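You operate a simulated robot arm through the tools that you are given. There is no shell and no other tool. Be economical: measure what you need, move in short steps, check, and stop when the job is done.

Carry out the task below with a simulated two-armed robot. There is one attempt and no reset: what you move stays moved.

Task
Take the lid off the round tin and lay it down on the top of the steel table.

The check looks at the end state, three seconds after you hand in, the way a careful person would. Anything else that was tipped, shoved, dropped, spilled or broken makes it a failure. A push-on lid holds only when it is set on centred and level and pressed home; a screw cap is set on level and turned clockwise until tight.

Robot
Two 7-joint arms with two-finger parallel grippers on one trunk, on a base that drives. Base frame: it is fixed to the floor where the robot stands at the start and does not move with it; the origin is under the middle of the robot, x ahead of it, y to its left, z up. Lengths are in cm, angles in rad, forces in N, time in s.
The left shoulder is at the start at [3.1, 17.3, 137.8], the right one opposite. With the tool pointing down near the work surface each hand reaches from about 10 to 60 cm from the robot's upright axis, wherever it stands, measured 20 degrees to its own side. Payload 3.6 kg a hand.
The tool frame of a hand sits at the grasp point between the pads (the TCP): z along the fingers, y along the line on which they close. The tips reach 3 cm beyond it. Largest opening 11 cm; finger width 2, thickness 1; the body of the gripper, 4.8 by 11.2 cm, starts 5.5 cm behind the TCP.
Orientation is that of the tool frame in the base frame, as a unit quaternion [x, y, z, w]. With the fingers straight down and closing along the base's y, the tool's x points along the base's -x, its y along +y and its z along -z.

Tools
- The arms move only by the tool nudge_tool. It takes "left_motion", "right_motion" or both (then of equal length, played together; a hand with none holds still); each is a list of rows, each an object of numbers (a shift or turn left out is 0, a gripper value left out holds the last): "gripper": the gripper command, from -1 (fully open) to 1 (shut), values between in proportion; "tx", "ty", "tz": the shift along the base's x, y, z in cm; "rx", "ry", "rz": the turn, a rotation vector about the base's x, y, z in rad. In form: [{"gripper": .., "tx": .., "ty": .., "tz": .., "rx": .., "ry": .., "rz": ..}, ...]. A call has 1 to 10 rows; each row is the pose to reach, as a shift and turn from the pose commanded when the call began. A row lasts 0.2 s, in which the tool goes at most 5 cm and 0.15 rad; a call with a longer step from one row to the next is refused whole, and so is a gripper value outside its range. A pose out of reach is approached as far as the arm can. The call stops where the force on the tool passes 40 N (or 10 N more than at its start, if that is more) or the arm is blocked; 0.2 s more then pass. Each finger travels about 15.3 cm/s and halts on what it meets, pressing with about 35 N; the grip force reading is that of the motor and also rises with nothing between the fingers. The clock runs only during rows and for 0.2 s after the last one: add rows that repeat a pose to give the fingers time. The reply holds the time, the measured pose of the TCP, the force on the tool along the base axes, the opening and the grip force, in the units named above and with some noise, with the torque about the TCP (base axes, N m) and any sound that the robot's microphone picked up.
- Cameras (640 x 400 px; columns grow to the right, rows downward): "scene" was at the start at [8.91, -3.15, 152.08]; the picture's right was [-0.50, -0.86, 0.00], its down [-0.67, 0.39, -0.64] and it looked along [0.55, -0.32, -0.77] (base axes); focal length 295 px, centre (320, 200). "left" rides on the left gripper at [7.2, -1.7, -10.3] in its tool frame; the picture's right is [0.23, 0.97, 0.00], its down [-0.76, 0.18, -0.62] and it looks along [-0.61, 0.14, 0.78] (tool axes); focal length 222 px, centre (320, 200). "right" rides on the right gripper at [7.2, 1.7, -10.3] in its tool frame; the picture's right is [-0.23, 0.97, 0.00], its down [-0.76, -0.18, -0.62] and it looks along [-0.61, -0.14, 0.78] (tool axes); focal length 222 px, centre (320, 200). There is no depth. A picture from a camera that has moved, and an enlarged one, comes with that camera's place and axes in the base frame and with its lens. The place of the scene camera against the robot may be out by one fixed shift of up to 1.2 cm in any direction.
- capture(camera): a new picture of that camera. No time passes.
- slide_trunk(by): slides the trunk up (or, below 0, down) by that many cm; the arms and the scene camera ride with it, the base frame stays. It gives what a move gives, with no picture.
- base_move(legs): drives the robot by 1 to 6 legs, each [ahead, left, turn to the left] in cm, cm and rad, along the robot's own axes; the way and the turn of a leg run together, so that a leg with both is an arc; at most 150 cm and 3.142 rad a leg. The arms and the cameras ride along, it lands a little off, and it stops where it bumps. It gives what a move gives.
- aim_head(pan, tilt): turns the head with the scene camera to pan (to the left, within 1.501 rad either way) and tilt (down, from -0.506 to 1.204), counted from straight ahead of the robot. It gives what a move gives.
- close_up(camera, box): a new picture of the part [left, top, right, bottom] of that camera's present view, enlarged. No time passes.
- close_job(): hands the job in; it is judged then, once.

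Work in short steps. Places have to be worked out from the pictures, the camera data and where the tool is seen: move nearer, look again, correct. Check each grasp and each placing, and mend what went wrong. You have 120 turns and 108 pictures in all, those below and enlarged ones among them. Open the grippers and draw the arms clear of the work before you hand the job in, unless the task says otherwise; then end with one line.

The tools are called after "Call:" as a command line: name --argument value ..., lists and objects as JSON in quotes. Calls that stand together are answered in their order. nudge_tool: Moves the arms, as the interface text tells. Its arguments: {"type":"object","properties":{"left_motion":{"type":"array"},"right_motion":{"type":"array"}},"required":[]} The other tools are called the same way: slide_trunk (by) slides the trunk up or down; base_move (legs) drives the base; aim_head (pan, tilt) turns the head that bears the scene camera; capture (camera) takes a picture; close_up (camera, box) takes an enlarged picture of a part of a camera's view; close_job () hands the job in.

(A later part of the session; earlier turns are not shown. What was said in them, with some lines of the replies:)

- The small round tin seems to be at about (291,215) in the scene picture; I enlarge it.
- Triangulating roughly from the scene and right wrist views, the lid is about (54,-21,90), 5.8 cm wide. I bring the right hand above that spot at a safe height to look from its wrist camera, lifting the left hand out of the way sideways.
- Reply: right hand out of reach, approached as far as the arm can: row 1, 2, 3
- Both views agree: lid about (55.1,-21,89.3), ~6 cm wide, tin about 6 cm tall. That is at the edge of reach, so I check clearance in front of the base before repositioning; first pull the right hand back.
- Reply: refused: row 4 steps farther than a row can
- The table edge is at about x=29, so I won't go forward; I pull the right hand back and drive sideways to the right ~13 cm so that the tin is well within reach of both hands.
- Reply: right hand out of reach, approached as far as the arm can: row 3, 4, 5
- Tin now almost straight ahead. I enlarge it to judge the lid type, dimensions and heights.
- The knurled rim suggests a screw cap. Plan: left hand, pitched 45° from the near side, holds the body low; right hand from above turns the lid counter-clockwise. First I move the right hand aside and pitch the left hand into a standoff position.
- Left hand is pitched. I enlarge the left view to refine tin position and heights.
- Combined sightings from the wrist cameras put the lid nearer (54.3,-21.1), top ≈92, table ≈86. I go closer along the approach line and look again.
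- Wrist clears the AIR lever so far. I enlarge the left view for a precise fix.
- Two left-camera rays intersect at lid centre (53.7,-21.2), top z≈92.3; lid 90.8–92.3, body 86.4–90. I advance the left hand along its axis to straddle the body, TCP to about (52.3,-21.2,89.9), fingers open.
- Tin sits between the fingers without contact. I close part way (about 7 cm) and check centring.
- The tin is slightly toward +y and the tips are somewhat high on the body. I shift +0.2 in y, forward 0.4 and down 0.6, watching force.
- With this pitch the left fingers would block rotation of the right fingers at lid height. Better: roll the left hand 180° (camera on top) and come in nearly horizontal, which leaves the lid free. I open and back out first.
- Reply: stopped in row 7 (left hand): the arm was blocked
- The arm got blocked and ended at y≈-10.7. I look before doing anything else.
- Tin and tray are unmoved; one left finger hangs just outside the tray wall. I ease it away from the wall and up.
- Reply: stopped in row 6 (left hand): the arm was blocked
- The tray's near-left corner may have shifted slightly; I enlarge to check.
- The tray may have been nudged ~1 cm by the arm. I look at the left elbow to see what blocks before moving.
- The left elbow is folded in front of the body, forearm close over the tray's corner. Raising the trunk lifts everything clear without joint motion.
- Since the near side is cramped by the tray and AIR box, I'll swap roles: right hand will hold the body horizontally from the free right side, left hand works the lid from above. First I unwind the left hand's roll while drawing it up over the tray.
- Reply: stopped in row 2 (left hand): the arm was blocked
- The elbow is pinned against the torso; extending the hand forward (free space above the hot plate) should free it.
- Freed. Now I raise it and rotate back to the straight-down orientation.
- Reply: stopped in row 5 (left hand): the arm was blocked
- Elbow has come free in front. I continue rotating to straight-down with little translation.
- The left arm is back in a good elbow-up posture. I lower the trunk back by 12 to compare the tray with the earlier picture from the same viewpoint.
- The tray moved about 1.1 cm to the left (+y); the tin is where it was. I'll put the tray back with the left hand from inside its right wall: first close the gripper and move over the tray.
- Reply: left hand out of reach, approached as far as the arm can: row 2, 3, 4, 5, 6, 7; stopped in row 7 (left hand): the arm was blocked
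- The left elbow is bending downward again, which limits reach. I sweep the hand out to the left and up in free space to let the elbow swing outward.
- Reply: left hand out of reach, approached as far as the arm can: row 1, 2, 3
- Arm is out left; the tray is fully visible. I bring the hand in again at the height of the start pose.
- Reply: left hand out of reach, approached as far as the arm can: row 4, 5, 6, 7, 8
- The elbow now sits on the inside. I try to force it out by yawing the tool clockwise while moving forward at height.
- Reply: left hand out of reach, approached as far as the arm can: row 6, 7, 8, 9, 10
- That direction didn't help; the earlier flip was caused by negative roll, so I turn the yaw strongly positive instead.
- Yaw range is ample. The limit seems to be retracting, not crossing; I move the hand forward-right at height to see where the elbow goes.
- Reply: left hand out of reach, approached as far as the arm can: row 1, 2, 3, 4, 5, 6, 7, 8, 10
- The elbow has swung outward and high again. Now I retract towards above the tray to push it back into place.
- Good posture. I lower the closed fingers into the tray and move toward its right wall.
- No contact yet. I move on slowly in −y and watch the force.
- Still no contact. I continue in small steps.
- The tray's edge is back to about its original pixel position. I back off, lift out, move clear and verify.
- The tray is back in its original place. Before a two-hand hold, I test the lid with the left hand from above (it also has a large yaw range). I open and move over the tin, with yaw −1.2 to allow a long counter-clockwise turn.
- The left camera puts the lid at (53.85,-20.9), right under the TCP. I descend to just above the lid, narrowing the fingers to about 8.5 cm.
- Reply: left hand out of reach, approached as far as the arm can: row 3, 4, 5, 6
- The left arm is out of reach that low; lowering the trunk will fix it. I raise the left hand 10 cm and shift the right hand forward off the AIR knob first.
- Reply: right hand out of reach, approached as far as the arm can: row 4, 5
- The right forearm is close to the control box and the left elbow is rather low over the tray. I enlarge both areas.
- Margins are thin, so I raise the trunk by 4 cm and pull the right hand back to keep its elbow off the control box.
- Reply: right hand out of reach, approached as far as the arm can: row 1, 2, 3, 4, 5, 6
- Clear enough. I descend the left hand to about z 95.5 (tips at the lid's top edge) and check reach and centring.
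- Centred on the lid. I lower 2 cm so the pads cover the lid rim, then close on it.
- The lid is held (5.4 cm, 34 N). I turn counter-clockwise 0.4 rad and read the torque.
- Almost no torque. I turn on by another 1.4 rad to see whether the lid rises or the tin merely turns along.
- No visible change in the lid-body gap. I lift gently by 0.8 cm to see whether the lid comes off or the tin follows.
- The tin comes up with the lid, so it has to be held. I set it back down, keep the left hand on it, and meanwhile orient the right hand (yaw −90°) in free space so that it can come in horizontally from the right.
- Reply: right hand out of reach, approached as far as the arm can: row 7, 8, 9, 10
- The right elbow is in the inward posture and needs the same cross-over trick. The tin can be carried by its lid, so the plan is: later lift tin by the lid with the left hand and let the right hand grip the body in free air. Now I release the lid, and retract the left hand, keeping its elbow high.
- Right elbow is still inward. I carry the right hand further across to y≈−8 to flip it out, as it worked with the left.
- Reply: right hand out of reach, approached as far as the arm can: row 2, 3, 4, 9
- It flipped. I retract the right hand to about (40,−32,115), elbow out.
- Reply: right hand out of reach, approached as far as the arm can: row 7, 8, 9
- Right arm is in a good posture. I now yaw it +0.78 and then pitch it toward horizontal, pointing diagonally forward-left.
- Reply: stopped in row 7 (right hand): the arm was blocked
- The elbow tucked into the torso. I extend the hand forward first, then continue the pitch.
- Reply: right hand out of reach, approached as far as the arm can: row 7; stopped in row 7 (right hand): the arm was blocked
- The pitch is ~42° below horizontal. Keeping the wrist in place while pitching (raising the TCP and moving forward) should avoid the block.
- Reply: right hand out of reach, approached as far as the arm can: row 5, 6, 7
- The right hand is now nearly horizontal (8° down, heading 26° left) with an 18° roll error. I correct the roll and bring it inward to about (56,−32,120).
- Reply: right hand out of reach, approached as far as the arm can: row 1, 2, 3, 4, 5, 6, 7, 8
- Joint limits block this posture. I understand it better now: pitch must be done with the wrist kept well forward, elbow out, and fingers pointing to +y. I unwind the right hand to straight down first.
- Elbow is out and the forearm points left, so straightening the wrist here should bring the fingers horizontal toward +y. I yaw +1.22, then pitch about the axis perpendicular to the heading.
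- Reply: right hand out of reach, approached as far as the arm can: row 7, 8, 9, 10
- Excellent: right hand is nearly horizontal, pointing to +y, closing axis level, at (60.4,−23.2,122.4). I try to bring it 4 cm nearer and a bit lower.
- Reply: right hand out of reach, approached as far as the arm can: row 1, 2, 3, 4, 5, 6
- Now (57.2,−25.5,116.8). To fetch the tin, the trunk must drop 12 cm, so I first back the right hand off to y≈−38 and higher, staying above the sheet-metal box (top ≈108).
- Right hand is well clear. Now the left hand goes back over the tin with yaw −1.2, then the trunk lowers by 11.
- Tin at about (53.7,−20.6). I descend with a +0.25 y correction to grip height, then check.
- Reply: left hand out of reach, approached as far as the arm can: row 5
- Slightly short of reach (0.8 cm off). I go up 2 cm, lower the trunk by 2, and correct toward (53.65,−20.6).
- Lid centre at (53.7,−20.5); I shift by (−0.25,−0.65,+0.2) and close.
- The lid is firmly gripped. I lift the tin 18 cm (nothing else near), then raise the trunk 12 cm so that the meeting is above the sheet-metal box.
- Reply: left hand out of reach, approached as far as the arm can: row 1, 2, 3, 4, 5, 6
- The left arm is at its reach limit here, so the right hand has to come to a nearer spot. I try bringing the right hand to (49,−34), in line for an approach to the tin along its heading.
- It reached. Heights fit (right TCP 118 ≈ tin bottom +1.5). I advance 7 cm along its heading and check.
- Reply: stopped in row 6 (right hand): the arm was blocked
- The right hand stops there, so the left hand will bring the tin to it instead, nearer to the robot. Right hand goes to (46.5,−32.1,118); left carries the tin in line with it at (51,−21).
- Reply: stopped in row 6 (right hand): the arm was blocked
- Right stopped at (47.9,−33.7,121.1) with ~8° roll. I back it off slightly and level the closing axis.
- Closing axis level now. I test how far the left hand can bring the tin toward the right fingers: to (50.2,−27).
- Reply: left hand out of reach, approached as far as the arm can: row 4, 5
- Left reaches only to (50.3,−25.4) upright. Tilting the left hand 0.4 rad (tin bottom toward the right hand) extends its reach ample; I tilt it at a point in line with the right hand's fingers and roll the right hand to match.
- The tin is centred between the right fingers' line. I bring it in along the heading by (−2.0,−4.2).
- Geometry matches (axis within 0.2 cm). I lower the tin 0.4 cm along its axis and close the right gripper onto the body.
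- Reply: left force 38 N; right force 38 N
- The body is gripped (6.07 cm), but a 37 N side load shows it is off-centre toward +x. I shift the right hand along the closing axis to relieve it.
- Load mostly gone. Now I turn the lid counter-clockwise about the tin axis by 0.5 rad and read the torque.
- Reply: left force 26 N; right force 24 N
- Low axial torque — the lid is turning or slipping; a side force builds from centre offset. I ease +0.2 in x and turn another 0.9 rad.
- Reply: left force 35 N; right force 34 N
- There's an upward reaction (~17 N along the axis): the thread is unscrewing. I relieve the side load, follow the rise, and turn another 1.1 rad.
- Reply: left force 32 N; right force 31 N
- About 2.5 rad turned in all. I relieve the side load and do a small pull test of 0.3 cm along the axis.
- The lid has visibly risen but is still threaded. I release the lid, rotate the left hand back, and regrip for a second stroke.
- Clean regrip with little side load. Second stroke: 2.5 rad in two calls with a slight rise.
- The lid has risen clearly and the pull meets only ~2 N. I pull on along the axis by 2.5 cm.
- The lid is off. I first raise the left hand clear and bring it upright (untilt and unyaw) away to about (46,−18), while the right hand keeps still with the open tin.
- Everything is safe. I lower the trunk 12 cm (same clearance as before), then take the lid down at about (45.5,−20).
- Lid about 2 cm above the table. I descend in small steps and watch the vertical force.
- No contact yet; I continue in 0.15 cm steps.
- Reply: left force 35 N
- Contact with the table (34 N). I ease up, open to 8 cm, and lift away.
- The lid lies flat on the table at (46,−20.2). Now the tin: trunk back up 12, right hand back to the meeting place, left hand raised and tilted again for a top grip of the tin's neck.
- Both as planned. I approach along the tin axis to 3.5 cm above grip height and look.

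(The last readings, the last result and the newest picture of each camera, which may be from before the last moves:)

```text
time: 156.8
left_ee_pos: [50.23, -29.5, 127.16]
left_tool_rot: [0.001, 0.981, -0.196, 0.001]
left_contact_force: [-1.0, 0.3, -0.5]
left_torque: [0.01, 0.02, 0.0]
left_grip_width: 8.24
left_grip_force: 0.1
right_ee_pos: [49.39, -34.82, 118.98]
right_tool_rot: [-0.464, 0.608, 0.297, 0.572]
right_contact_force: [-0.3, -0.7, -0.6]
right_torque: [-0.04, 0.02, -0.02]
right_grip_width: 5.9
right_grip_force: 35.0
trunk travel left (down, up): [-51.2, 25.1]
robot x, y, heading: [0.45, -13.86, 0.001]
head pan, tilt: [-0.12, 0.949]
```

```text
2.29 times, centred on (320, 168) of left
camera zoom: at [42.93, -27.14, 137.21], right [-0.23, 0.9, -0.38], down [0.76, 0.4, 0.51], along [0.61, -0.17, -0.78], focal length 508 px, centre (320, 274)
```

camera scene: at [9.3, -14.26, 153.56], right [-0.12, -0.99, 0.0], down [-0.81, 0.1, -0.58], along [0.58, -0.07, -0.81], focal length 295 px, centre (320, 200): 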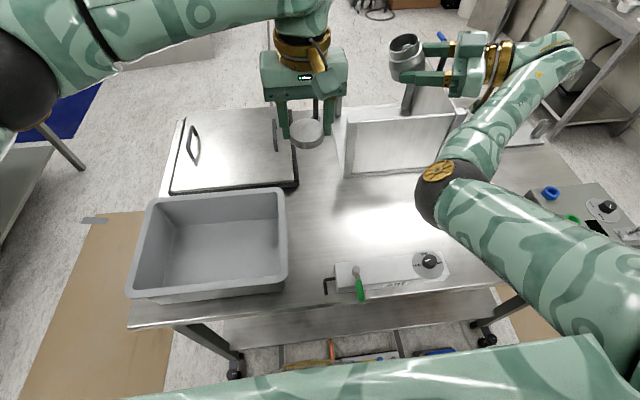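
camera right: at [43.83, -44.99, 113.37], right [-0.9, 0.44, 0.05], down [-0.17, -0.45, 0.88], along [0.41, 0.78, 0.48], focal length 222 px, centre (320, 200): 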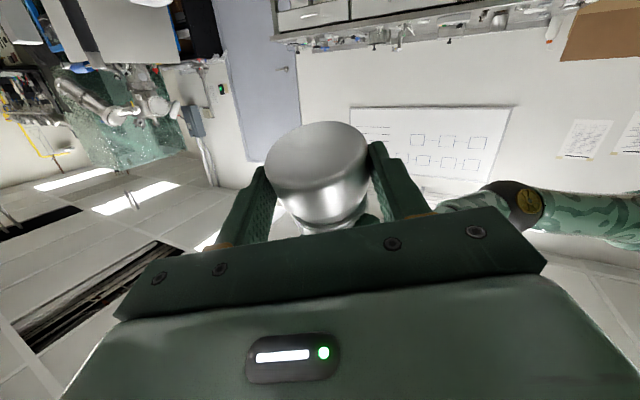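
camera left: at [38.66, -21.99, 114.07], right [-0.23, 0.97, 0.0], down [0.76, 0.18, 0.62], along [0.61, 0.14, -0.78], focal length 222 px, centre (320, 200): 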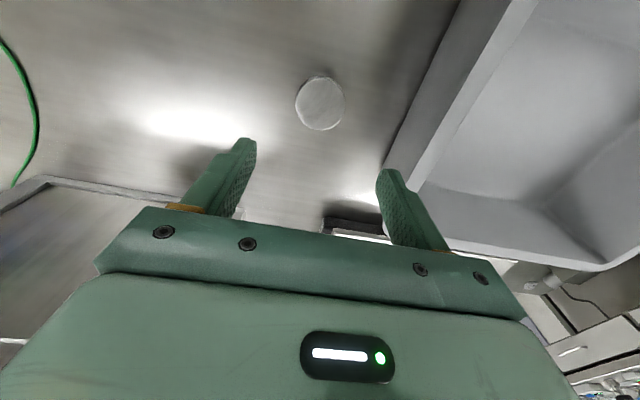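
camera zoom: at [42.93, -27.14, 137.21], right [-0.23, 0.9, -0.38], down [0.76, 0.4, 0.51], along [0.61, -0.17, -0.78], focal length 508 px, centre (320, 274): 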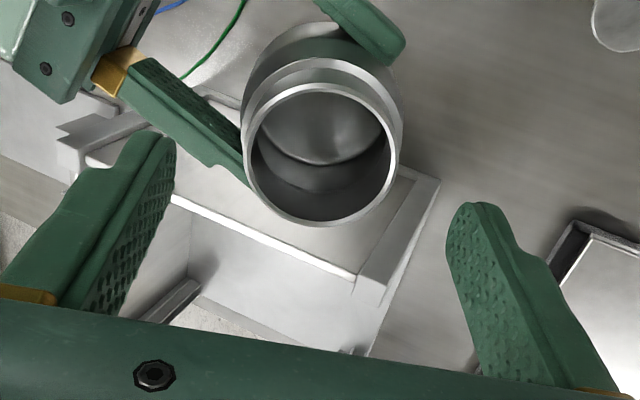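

The tin is empty and centred under the left hand. I descend to the neck and close gently.

Call:
nudge_tool --left_motion '[{"ty": -0.5, "tz": -1.2}, {"ty": -1.0, "tz": -2.4}, {"ty": -1.25, "tz": -3.05}, {"ty": -1.25, "tz": -3.05, "gripper": -0.1}, {"ty": -1.25, "tz": -3.05, "gripper": 0.2}, {"ty": -1.25, "tz": -3.05, "gripper": 0.6}, {"ty": -1.25, "tz": -3.05}]'

Call:
close_up --camera "scene" --box '[330, 60, 450, 150]'

```text
time: 158.3
left_ee_pos: [50.18, -30.7, 123.91]
left_tool_rot: [0.001, 0.981, -0.196, 0.001]
left_contact_force: [4.1, -4.9, 0.6]
left_torque: [0.1, -0.17, 0.54]
left_grip_width: 4.93
left_grip_force: 34.8
right_ee_pos: [49.36, -34.86, 119.07]
right_tool_rot: [-0.464, 0.608, 0.296, 0.572]
right_contact_force: [-4.2, 5.4, 1.1]
right_torque: [-0.37, -0.1, -0.31]
right_grip_width: 5.9
right_grip_force: 35.8
trunk travel left (down, up): [-51.2, 25.1]
robot x, y, heading: [-0.17, -13.81, 0.0]
head pan, tilt: [-0.12, 0.949]
```

```text
4.44 times, centred on (390, 105) of scene
camera zoom: at [9.29, -14.26, 153.57], right [-0.12, -0.99, 0.0], down [-0.81, 0.1, -0.58], along [0.58, -0.07, -0.81], focal length 1312 px, centre (9, 622)
```

zoom: 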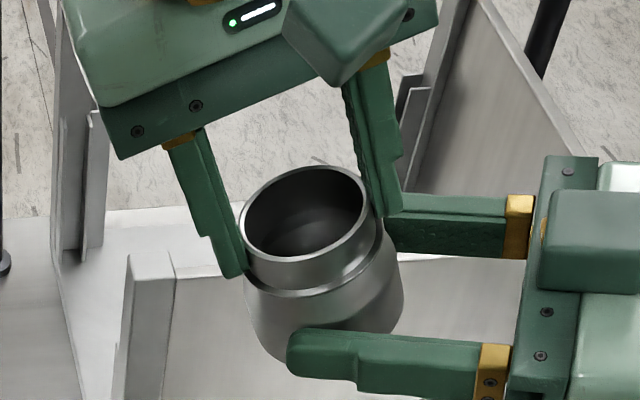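

The neck is held (4.9 cm). I open the right fingers, then lift the tin out along its axis and away with the left hand.

Call:
nudge_tool --right_motion '[{"gripper": 0}, {"gripper": -0.5}, {"gripper": -0.8}, {"gripper": -0.8}, {"gripper": -0.8}, {"gripper": -0.8}, {"gripper": -0.8}, {"gripper": -0.8}, {"gripper": -0.8}, {"gripper": -0.8}]' --left_motion '[{"tz": 0}, {"tz": 0}, {"tz": 0}, {"ty": 0.5, "tz": 1.2}, {"ty": 1.1, "tz": 2.7}, {"ty": 1.8, "tz": 4.2}, {"ty": 2.5, "tz": 6}, {"ty": 4, "tz": 8}, {"ty": 7, "tz": 9}, {"ty": 10, "tz": 9}]'

Call:
capture --camera "scene"

```text
time: 160.6
left_ee_pos: [50.23, -20.58, 132.99]
left_tool_rot: [0.001, 0.98, -0.197, 0.0]
left_contact_force: [0.7, 0.1, -0.1]
left_torque: [-0.01, -0.02, -0.02]
left_grip_width: 4.92
left_grip_force: 35.2
right_ee_pos: [49.47, -34.87, 118.97]
right_tool_rot: [-0.464, 0.609, 0.296, 0.572]
right_contact_force: [0.4, -0.2, -0.6]
right_torque: [0.02, -0.01, -0.02]
right_grip_width: 9.93
right_grip_force: 0.1
trunk travel left (down, up): [-51.2, 25.1]
robot x, y, heading: [0.36, -14.25, -0.002]
head pan, tilt: [-0.12, 0.949]
```

```text
4 pictures are left
camera scene: at [9.29, -14.1, 153.57], right [-0.12, -0.99, 0.0], down [-0.81, 0.1, -0.58], along [0.58, -0.07, -0.81], focal length 295 px, centre (320, 200)
```

scene: 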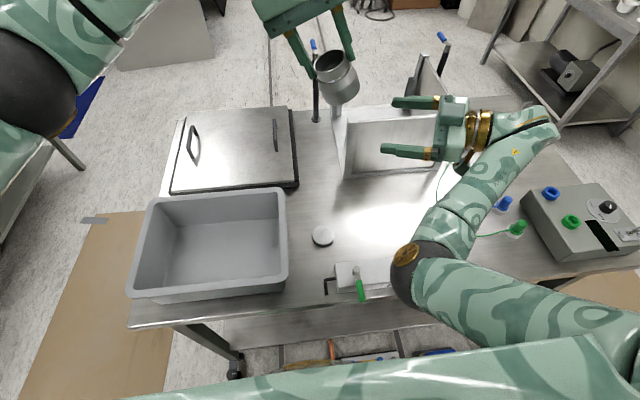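

The tin is in the left hand and clear. I bring the left hand upright over the tin's original place, move the right hand to its safe spot, and lower the trunk by 12.

Call:
nudge_tool --left_motion '[{"rx": 0.1, "tz": -1}, {"rx": 0.2, "tz": -2, "tx": 0.5}, {"rx": 0.3, "tz": -4, "tx": 1}, {"rx": 0.395, "tz": -6, "tx": 1.5}, {"rx": 0.395, "tz": -8, "tx": 2.2}, {"rx": 0.395, "tz": -9, "tx": 3}, {"rx": 0.395, "tz": -9, "tx": 3}]' --right_motion '[{"tx": 1.5, "ty": -0.7}, {"tx": 3, "ty": -1.4, "tz": 1}, {"tx": 4.5, "ty": -2.1, "tz": 2}, {"tx": 6, "ty": -2.8, "tz": 3.5}, {"tx": 7.3, "ty": -3.4, "tz": 5}, {"tx": 7.6, "ty": -3.6, "tz": 6.5}, {"tx": 7.6, "ty": -3.6, "tz": 7}]'

Call:
slide_trunk --by -12

Call:
nudge_tool --left_motion '[{"tz": -3}, {"tz": -6}, {"tz": -9}, {"tz": -12}, {"tz": -14}, {"tz": -16}, {"tz": -17}, {"tz": -17}]'

```text
time: 162.2
left_ee_pos: [53.23, -20.91, 123.94]
left_tool_rot: [0.001, 1.0, 0.0, 0.001]
left_contact_force: [-0.8, -0.4, 0.0]
left_torque: [0.0, -0.02, -0.04]
left_grip_width: 4.91
left_grip_force: 34.9
right_ee_pos: [57.03, -38.53, 125.97]
right_tool_rot: [-0.464, 0.608, 0.296, 0.572]
right_contact_force: [-1.4, -0.1, 0.6]
right_torque: [-0.03, 0.01, -0.02]
right_grip_width: 9.9
right_grip_force: 0.2
trunk travel left (down, up): [-51.2, 25.1]
robot x, y, heading: [0.11, -13.96, 0.0]
head pan, tilt: [-0.12, 0.949]
```

```text
time: 163.7
left_ee_pos: [53.13, -20.67, 112.11]
left_tool_rot: [0.001, 1.0, 0.0, 0.0]
left_contact_force: [-0.2, 0.2, -0.5]
left_torque: [-0.02, -0.03, 0.0]
left_grip_width: 4.89
left_grip_force: 35.0
right_ee_pos: [56.94, -38.54, 113.9]
right_tool_rot: [-0.464, 0.608, 0.295, 0.572]
right_contact_force: [-0.4, 0.1, 0.5]
right_torque: [-0.02, -0.03, -0.02]
right_grip_width: 9.91
right_grip_force: 0.0
trunk travel left (down, up): [-39.2, 37.1]
robot x, y, heading: [-0.37, -14.41, 0.002]
head pan, tilt: [-0.12, 0.949]
```

```text
time: 165.4
left_ee_pos: [53.26, -20.69, 94.93]
left_tool_rot: [0.0, 1.0, 0.0, 0.0]
left_contact_force: [0.5, 0.0, -1.5]
left_torque: [0.01, 0.06, 0.01]
left_grip_width: 4.88
left_grip_force: 35.2
right_ee_pos: [56.98, -38.63, 113.97]
right_tool_rot: [-0.463, 0.609, 0.296, 0.572]
right_contact_force: [0.6, 0.3, 1.3]
right_torque: [0.0, 0.05, 0.02]
right_grip_width: 9.89
right_grip_force: 0.1
trunk travel left (down, up): [-39.2, 37.1]
robot x, y, heading: [0.04, -13.85, -0.002]
head pan, tilt: [-0.12, 0.949]
```

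Upright, z 94.9, about 1–1.5 cm above the table. I descend in small steps until contact.

Call:
nudge_tool --left_motion '[{"tz": -0.3}, {"tz": -0.6}, {"tz": -0.8}, {"tz": -1.0}, {"tz": -1.0}]'

Call:
nudge_tool --left_motion '[{"tz": -0.12}, {"tz": -0.24}, {"tz": -0.36}]'

```text
time: 166.7
left_ee_pos: [53.25, -20.76, 93.91]
left_tool_rot: [0.001, 1.0, 0.0, 0.001]
left_contact_force: [-0.4, 0.2, -0.6]
left_torque: [-0.01, 0.01, -0.03]
left_grip_width: 4.91
left_grip_force: 34.7
right_ee_pos: [56.99, -38.53, 113.87]
right_tool_rot: [-0.463, 0.609, 0.296, 0.573]
right_contact_force: [0.6, 0.0, -0.4]
right_torque: [0.03, 0.02, -0.03]
right_grip_width: 9.89
right_grip_force: 0.1
trunk travel left (down, up): [-39.2, 37.1]
robot x, y, heading: [0.05, -14.03, 0.003]
head pan, tilt: [-0.12, 0.949]
```

```text
time: 167.4
left_ee_pos: [53.23, -20.77, 93.66]
left_tool_rot: [0.002, 1.0, -0.001, 0.001]
left_contact_force: [0.6, -0.6, 6.9]
left_torque: [0.02, 0.11, -0.01]
left_grip_width: 4.89
left_grip_force: 35.2
right_ee_pos: [56.96, -38.48, 113.94]
right_tool_rot: [-0.463, 0.609, 0.296, 0.573]
right_contact_force: [0.3, 0.3, 0.1]
right_torque: [0.01, 0.03, 0.0]
right_grip_width: 9.92
right_grip_force: 0.2
trunk travel left (down, up): [-39.2, 37.1]
robot x, y, heading: [0.27, -14.09, -0.005]
head pan, tilt: [-0.12, 0.949]
```

The tin stands on the table (7 N). I open the fingers and lift the left hand straight up.

Call:
nudge_tool --left_motion '[{"gripper": 0.1}, {"gripper": -0.1}, {"gripper": -0.4}, {"gripper": -0.4}, {"tz": 2}, {"tz": 5}, {"tz": 9}, {"tz": 13}, {"tz": 17}]'

Call:
capture --camera "scene"

```text
time: 169.4
left_ee_pos: [53.31, -20.9, 110.5]
left_tool_rot: [0.001, 1.0, 0.0, 0.001]
left_contact_force: [0.2, -0.7, 0.3]
left_torque: [-0.01, 0.02, 0.03]
left_grip_width: 7.69
left_grip_force: 0.1
right_ee_pos: [57.01, -38.66, 113.9]
right_tool_rot: [-0.463, 0.608, 0.296, 0.572]
right_contact_force: [1.1, 0.0, -0.3]
right_torque: [0.03, -0.01, 0.0]
right_grip_width: 9.89
right_grip_force: 0.0
trunk travel left (down, up): [-39.2, 37.1]
robot x, y, heading: [0.17, -13.88, 0.001]
head pan, tilt: [-0.12, 0.949]
```

```text
3 pictures are left
camera scene: at [11.74, -14.26, 141.48], right [-0.12, -0.99, 0.0], down [-0.81, 0.1, -0.58], along [0.58, -0.07, -0.81], focal length 295 px, centre (320, 200)
```

scene: 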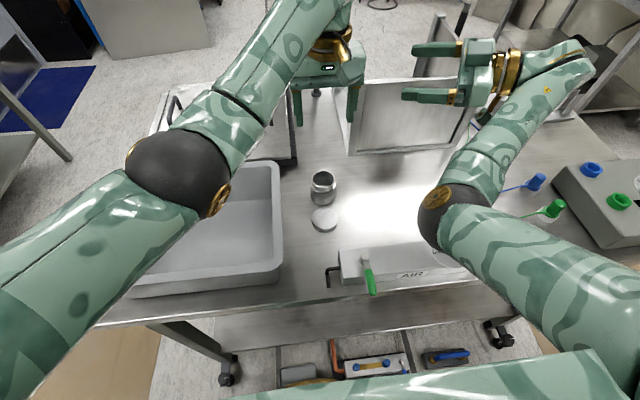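

Tin stands upright, lid flat beside it. I raise the trunk, open both grippers fully and draw the left hand back to the left.

Call:
slide_trunk --by 12

Call:
nudge_tool --left_motion '[{"gripper": -1, "tx": -1, "ty": 3}, {"tx": -2, "ty": 7}, {"tx": -4, "ty": 11}, {"tx": -6, "ty": 15}, {"tx": -8, "ty": 19}, {"tx": -9, "ty": 23}, {"tx": -10, "ty": 27}, {"tx": -10, "ty": 30}]' --right_motion '[{"gripper": -1}, {"gripper": -1}, {"gripper": -1}, {"gripper": -1}, {"gripper": -1}, {"gripper": -1}, {"gripper": -1}, {"gripper": -1}]'

Call:
capture --camera "scene"

Call:
close_up --camera "scene" --box '[220, 90, 540, 290]'

```text
time: 170.9
left_ee_pos: [53.26, -20.92, 122.62]
left_tool_rot: [0.0, 1.0, 0.0, 0.001]
left_contact_force: [0.4, 1.0, -0.6]
left_torque: [-0.02, -0.03, -0.02]
left_grip_width: 7.7
left_grip_force: 0.0
right_ee_pos: [57.04, -38.52, 125.84]
right_tool_rot: [-0.464, 0.608, 0.297, 0.572]
right_contact_force: [0.6, 0.1, 0.9]
right_torque: [-0.03, 0.02, 0.02]
right_grip_width: 9.91
right_grip_force: 0.0
trunk travel left (down, up): [-51.2, 25.1]
robot x, y, heading: [-0.13, -14.37, -0.003]
head pan, tilt: [-0.12, 0.949]
```

```text
time: 172.8
left_ee_pos: [43.22, 9.44, 122.56]
left_tool_rot: [0.001, 1.0, -0.001, 0.0]
left_contact_force: [0.6, 0.3, 0.0]
left_torque: [-0.02, -0.03, 0.0]
left_grip_width: 11.0
left_grip_force: 0.0
right_ee_pos: [56.97, -38.37, 125.94]
right_tool_rot: [-0.464, 0.609, 0.296, 0.572]
right_contact_force: [-0.3, 0.2, -0.8]
right_torque: [0.03, 0.0, -0.01]
right_grip_width: 11.0
right_grip_force: 0.1
trunk travel left (down, up): [-51.2, 25.1]
robot x, y, heading: [0.28, -14.21, 0.001]
head pan, tilt: [-0.12, 0.949]
```

```text
2 pictures are left
camera scene: at [9.26, -14.16, 153.57], right [-0.12, -0.99, 0.0], down [-0.81, 0.1, -0.58], along [0.58, -0.07, -0.81], focal length 295 px, centre (320, 200)
```

scene: 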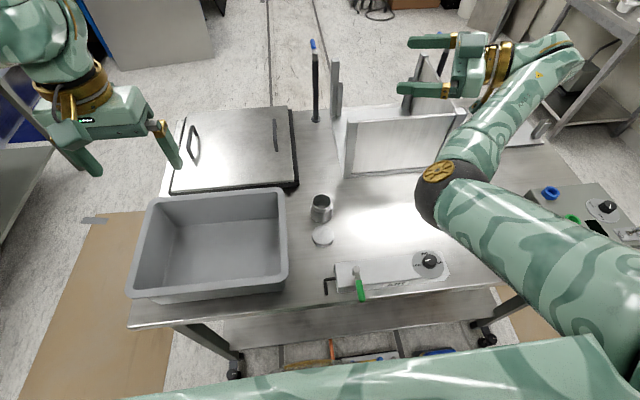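

```text
2.00 times, centred on (380, 190) of scene
camera zoom: at [9.26, -14.16, 153.57], right [-0.12, -0.99, 0.0], down [-0.81, 0.1, -0.58], along [0.58, -0.07, -0.81], focal length 590 px, centre (200, 220)
```

zoom: 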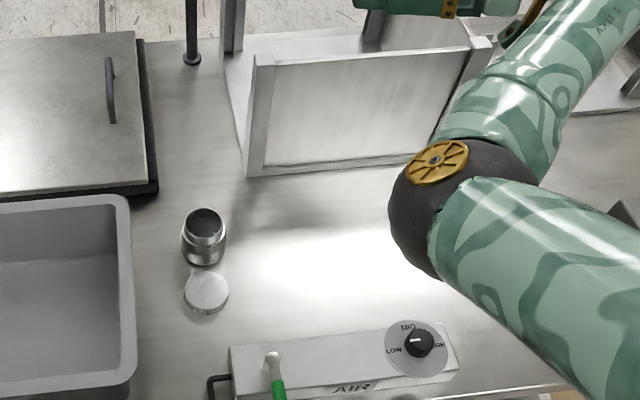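

The lid lies flat on the table, the open tin stands upright at its place, and the tray, box and AIR panel look as at the start. Both grippers are open and clear, so I hand in.

Call:
close_job

```text
The job is handed in.
```

The lid is unscrewed and lying flat on the steel table, with the open, empty tin standing upright within about 0.5 cm of where it began; mid-task I bumped the grey tray about 1 cm and slid it back to its starting position as seen in the pictures.
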